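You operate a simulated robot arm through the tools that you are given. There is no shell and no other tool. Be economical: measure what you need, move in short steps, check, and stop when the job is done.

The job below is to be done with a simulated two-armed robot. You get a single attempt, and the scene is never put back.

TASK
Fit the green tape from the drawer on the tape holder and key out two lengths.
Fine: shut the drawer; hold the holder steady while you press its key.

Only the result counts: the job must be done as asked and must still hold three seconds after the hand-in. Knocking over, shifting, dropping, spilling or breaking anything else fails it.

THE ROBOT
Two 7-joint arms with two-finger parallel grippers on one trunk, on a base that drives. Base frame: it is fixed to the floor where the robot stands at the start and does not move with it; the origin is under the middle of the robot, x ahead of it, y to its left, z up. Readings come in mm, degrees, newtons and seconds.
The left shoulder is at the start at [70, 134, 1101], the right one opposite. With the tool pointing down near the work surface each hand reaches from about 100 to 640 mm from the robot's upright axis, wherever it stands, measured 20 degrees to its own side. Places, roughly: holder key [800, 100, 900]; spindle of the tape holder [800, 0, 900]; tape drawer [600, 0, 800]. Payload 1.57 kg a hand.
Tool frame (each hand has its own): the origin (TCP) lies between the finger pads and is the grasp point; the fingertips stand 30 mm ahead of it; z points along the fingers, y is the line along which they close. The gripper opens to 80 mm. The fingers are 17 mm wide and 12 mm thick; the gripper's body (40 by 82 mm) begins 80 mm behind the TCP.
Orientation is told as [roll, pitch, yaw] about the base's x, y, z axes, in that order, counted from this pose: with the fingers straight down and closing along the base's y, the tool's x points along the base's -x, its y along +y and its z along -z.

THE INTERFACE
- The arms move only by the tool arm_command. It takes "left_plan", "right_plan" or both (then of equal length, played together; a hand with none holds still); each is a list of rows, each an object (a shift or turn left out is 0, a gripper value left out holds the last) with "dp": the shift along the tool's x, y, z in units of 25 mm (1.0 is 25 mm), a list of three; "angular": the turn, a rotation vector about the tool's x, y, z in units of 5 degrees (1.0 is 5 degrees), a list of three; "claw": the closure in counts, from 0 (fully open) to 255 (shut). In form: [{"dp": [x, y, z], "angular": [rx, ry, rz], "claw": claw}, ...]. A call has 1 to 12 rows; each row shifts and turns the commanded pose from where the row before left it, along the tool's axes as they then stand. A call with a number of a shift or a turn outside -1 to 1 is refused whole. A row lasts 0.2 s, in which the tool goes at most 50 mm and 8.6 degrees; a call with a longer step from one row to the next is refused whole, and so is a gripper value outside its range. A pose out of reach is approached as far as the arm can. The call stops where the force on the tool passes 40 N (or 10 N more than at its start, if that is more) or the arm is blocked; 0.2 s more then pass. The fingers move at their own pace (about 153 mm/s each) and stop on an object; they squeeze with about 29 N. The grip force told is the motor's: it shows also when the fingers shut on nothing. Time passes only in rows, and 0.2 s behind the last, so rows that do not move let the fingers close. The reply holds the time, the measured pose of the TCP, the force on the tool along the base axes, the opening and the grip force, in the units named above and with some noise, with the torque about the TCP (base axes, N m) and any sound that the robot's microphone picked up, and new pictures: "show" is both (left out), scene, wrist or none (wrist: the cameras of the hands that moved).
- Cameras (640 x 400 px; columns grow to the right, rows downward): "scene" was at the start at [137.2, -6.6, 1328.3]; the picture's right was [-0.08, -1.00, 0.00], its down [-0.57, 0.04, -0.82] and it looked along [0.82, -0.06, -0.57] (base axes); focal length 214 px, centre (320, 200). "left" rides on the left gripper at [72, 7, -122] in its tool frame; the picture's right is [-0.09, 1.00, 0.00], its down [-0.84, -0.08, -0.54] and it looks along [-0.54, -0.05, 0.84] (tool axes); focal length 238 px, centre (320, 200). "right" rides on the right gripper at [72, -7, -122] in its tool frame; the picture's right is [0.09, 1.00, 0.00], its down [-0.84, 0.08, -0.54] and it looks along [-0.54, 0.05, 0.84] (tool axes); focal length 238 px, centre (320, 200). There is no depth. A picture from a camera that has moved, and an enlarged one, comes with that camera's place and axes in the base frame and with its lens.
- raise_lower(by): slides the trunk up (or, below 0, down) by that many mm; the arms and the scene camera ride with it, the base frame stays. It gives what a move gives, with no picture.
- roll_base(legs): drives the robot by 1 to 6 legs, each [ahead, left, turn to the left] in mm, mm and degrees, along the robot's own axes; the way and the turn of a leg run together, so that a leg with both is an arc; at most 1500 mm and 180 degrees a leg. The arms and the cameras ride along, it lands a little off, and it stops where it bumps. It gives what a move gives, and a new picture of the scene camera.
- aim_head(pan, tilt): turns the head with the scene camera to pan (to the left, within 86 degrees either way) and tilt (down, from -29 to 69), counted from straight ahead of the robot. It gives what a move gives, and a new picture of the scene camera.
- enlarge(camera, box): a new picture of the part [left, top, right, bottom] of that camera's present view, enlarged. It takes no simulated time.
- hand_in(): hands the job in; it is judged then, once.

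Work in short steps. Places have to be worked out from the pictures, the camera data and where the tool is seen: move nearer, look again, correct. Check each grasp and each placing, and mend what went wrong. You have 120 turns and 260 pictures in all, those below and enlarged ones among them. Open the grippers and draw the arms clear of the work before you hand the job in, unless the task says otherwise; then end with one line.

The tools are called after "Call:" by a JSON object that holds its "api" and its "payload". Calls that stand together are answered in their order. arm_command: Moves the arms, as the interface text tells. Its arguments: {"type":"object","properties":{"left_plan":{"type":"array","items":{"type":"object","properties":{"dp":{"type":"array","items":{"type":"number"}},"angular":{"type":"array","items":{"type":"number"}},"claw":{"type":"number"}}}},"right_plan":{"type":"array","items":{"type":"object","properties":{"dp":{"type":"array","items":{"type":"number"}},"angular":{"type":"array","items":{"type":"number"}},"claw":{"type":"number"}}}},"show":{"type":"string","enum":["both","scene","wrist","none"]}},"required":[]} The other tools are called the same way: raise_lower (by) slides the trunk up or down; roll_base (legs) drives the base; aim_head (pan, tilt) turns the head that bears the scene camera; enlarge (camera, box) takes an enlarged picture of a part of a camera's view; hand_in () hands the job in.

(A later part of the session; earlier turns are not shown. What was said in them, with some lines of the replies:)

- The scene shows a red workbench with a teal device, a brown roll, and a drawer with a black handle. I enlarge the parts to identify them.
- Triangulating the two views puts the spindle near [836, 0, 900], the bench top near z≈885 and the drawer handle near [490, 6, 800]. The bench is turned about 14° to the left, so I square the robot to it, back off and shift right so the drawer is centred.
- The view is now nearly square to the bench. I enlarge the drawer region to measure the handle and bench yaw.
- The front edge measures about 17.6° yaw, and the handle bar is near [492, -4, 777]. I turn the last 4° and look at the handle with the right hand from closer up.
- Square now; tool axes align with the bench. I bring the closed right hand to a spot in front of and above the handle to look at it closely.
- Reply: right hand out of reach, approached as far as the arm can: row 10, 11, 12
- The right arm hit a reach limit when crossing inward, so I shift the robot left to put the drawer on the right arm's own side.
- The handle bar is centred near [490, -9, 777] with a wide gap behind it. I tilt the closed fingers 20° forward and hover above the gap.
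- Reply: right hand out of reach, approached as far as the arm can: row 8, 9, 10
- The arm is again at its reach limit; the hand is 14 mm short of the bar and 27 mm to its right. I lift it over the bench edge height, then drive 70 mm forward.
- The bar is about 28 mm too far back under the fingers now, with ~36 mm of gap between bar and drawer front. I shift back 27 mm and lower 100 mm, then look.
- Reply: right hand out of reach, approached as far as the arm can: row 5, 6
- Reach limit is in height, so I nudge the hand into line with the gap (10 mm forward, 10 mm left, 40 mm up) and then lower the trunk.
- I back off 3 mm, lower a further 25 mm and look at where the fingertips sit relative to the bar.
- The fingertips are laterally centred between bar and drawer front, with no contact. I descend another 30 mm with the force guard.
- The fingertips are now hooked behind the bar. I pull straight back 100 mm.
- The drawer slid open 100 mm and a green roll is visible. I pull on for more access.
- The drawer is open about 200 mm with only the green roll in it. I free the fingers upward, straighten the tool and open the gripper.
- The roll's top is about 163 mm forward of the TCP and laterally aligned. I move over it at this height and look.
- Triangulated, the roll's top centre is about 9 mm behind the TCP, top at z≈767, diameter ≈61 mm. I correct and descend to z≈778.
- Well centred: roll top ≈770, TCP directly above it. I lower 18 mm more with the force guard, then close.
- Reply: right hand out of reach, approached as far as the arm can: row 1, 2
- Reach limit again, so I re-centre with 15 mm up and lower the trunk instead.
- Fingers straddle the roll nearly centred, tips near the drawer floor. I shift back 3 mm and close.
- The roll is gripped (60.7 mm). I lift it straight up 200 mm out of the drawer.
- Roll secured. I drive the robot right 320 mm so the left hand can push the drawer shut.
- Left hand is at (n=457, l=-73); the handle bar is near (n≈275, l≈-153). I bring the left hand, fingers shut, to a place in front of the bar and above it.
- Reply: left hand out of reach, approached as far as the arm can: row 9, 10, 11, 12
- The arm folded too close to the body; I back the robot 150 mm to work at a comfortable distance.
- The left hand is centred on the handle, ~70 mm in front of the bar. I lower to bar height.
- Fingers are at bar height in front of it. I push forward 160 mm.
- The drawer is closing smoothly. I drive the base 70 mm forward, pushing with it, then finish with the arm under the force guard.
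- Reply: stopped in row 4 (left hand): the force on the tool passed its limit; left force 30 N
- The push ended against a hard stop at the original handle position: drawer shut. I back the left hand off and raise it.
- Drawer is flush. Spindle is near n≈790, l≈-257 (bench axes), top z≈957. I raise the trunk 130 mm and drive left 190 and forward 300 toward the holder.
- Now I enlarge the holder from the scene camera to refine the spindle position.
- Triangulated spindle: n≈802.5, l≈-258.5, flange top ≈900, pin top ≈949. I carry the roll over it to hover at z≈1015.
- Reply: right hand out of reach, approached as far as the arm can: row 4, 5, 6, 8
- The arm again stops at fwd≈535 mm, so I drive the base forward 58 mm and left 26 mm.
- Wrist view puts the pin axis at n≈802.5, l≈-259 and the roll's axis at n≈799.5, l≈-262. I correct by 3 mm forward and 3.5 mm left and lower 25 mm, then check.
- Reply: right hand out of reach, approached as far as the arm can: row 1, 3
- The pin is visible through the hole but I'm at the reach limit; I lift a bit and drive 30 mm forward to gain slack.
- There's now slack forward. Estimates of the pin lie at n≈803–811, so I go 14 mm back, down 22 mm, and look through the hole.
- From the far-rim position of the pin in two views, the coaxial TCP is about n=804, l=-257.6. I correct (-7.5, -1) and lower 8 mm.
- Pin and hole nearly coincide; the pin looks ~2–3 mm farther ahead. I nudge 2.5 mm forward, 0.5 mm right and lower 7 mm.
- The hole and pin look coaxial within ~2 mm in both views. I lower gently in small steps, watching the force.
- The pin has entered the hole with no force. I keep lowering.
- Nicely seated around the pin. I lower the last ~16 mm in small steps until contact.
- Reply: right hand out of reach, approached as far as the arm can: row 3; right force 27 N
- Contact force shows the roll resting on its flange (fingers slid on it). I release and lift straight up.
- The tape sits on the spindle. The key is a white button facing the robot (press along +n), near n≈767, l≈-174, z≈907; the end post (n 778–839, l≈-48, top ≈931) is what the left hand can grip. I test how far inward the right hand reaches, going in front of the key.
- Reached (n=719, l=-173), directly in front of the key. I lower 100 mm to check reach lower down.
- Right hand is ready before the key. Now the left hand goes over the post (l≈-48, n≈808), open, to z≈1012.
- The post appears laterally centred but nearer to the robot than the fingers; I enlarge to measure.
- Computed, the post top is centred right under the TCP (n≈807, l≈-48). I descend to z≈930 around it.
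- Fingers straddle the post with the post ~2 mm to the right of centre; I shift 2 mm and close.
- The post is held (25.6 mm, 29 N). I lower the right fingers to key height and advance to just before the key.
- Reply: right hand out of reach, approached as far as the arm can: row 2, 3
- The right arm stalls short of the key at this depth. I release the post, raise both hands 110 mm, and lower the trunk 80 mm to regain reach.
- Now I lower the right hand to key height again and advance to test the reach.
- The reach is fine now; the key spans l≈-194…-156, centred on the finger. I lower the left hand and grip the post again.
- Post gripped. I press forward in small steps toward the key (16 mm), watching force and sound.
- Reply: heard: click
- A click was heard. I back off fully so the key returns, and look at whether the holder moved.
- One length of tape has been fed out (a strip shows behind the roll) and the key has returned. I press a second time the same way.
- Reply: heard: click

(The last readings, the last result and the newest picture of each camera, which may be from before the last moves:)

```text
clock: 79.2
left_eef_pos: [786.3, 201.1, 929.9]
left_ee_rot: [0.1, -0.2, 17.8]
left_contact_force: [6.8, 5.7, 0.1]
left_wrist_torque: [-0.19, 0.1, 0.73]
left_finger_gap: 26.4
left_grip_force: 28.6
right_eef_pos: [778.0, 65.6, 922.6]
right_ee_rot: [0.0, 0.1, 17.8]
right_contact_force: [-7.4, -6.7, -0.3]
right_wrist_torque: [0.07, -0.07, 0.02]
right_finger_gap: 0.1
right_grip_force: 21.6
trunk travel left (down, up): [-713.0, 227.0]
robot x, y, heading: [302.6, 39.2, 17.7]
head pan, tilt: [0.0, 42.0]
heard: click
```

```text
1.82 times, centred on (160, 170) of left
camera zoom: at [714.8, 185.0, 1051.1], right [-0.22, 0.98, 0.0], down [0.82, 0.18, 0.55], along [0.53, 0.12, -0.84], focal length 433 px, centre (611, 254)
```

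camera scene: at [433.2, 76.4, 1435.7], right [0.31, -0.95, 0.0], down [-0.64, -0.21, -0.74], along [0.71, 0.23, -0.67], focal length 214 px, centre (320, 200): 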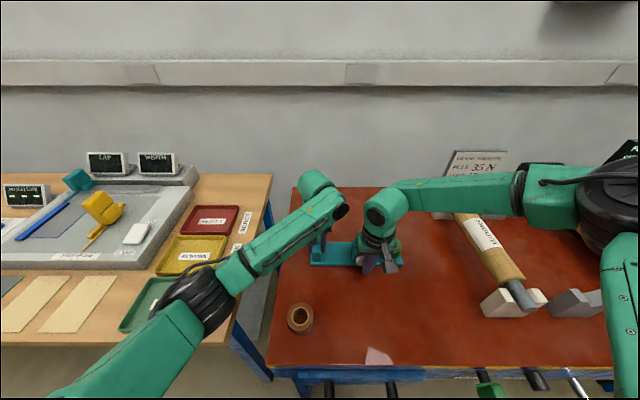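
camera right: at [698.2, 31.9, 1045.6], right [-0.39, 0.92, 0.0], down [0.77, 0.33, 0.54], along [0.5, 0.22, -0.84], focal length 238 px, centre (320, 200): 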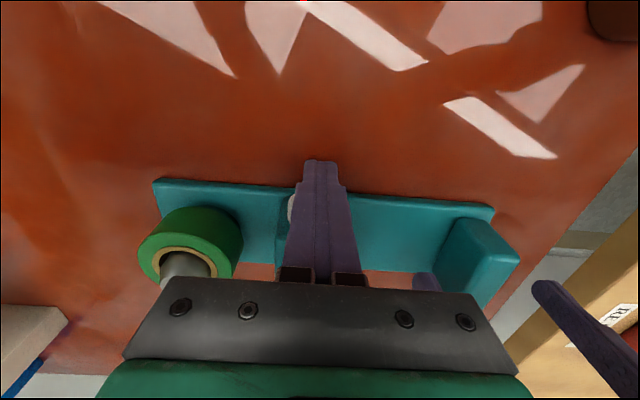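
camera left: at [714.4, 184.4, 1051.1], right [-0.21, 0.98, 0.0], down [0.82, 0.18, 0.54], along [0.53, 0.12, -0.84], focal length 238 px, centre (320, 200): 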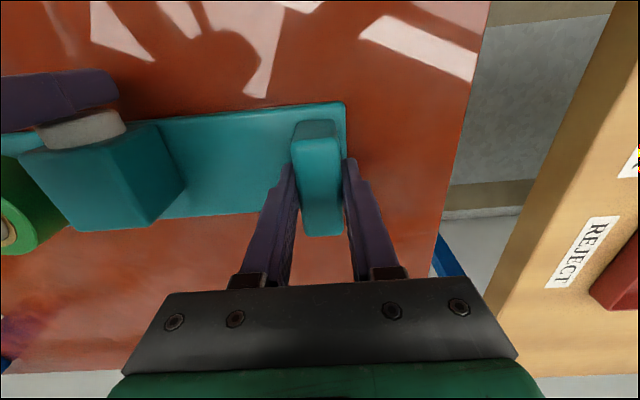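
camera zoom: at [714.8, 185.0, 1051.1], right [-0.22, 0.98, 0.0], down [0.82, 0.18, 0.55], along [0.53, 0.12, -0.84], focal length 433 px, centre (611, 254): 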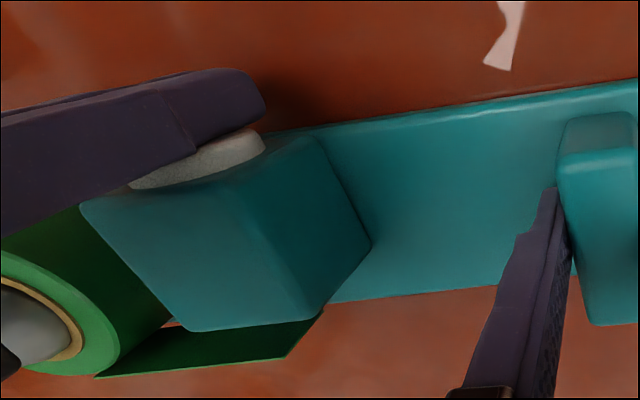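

Second click heard and the strip is now twice as long. I back the right hand off and raise it, then release the post with the left.

Call:
{"api": "arm_command", "payload": {"right_plan": [{"dp": [0.4, 0, 0]}, {"dp": [0.8, 0, 0]}, {"dp": [0.8, 0, 0]}, {"dp": [0, 0, -1]}, {"dp": [0, 0, -1]}, {"dp": [0, 0, -1]}, {"dp": [0, 0, -1]}, {"dp": [0, -0.8, -1]}, {"dp": [0, -0.8, -1]}, {"dp": [0, -0.8, 0], "claw": 0}], "left_plan": [{}, {}, {}, {}, {"claw": 0}, {}, {}, {"dp": [0, 0, -0.5]}, {"dp": [0, 0, -1]}, {"dp": [0, 0, -1]}], "show": "scene"}}

Call:
{"api": "arm_command", "payload": {"left_plan": [{"dp": [0, 0, -1]}, {"dp": [0, 0, -1]}, {"dp": [0.5, 0.8, -0.5]}, {"dp": [0.5, 0.8, 0]}, {"dp": [0.5, 0.8, 0]}, {"dp": [0.5, 0.8, 0]}], "show": "scene"}}

Call:
{"api": "enlarge", "payload": {"camera": "scene", "box": [290, 170, 430, 270]}}

```text
clock: 81.4
left_eef_pos: [784.1, 198.7, 991.7]
left_ee_rot: [0.2, -0.2, 17.7]
left_contact_force: [0.8, -0.2, -0.3]
left_wrist_torque: [-0.03, -0.02, 0.01]
left_finger_gap: 79.9
left_grip_force: 0.0
right_eef_pos: [749.8, -8.3, 1073.3]
right_ee_rot: [0.3, 0.0, 17.8]
right_contact_force: [-0.5, 0.6, 0.7]
right_wrist_torque: [-0.01, -0.03, 0.01]
right_finger_gap: 80.1
right_grip_force: 0.0
trunk travel left (down, up): [-713.0, 227.0]
robot x, y, heading: [309.2, 32.8, 17.9]
head pan, tilt: [0.0, 42.0]
camera scene: at [433.0, 75.5, 1355.7], right [0.31, -0.95, 0.0], down [-0.64, -0.2, -0.74], along [0.71, 0.23, -0.67], focal length 214 px, centre (320, 200)
```

scene: 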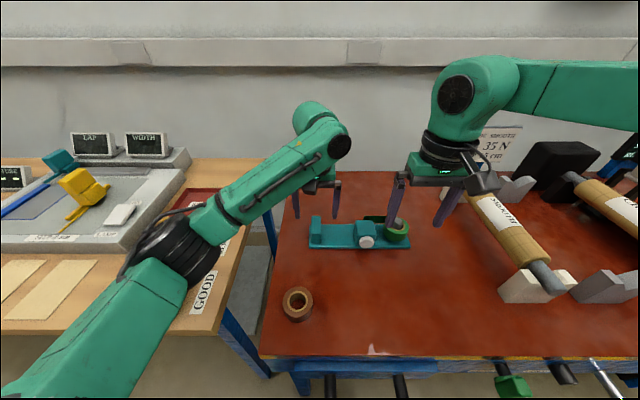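

```text
clock: 82.8
left_eef_pos: [712.4, 261.3, 1055.3]
left_ee_rot: [0.1, -0.2, 17.6]
left_contact_force: [0.4, 0.2, -1.0]
left_wrist_torque: [0.01, -0.02, -0.01]
left_finger_gap: 80.1
left_grip_force: 0.1
right_eef_pos: [748.7, -5.5, 1075.0]
right_ee_rot: [0.1, -0.1, 17.9]
right_contact_force: [0.0, 0.4, 0.6]
right_wrist_torque: [0.02, -0.02, 0.01]
right_finger_gap: 79.9
right_grip_force: 0.0
trunk travel left (down, up): [-713.0, 227.0]
robot x, y, heading: [309.8, 35.6, 17.7]
head pan, tilt: [0.0, 42.0]
camera scene: at [431.9, 77.8, 1355.8], right [0.31, -0.95, 0.0], down [-0.64, -0.21, -0.74], along [0.71, 0.23, -0.67], focal length 214 px, centre (320, 200)
```

scene: 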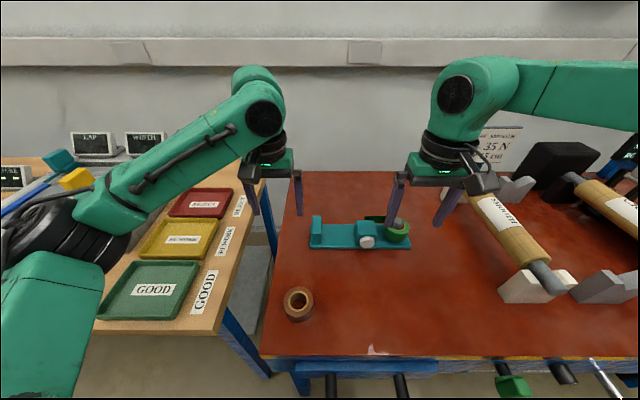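

```text
4.00 times, centred on (360, 220) of scene
camera zoom: at [431.9, 77.8, 1355.8], right [0.31, -0.95, 0.0], down [-0.64, -0.21, -0.74], along [0.71, 0.23, -0.67], focal length 858 px, centre (160, 120)
```

zoom: 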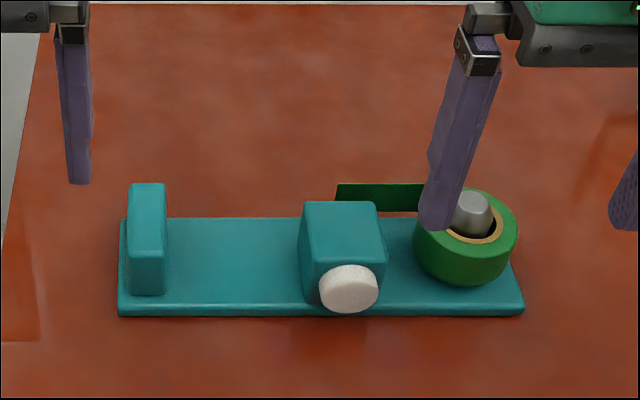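

The tape is on the spindle with two lengths keyed out, and the holder is in place. I back the robot away with raised hands and check the drawer.

Call:
{"api": "roll_base", "payload": {"legs": [[-350, 0, 0]]}}

Call:
{"api": "enlarge", "payload": {"camera": "scene", "box": [260, 130, 440, 270]}}

```text
clock: 85.0
left_eef_pos: [384.6, 153.4, 1054.6]
left_ee_rot: [0.0, 0.0, 17.7]
left_contact_force: [0.1, 0.4, 0.0]
left_wrist_torque: [0.01, -0.02, 0.0]
left_finger_gap: 80.2
left_grip_force: 0.0
right_eef_pos: [420.1, -114.1, 1071.7]
right_ee_rot: [0.1, -0.1, 17.8]
right_contact_force: [-0.6, -0.4, -0.4]
right_wrist_torque: [0.02, 0.02, -0.03]
right_finger_gap: 79.7
right_grip_force: 0.0
trunk travel left (down, up): [-713.0, 227.0]
robot x, y, heading: [-22.8, -73.8, 17.8]
head pan, tilt: [0.0, 42.0]
camera scene: at [104.5, -29.4, 1355.5], right [0.31, -0.95, 0.0], down [-0.64, -0.21, -0.74], along [0.71, 0.23, -0.67], focal length 214 px, centre (320, 200)
```

scene: 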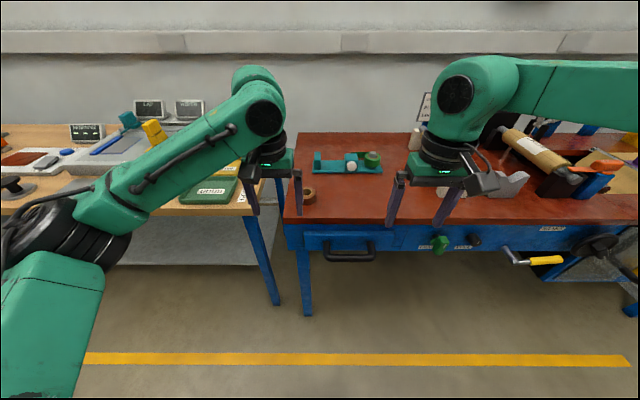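

```text
2.86 times, centred on (350, 200) of scene
camera zoom: at [104.5, -29.4, 1355.5], right [0.31, -0.95, 0.0], down [-0.64, -0.21, -0.74], along [0.71, 0.23, -0.67], focal length 613 px, centre (234, 200)
```

zoom: 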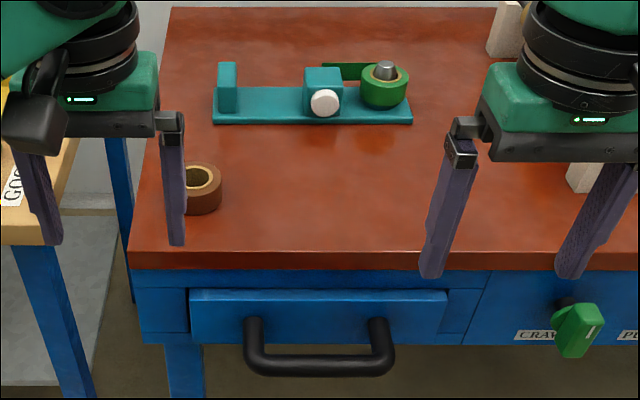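

Drawer is shut, the green tape is on the spindle with two lengths out, the brown roll is untouched, and both hands are open and clear. I hand in.

Call:
{"api": "hand_in", "payload": {}}

```text
The job is handed in.
```

The green tape is on the holder's spindle and two lengths are keyed out: both presses clicked, and I held the holder by its end post for each one. The drawer is shut, and both hands are open and clear of the bench.
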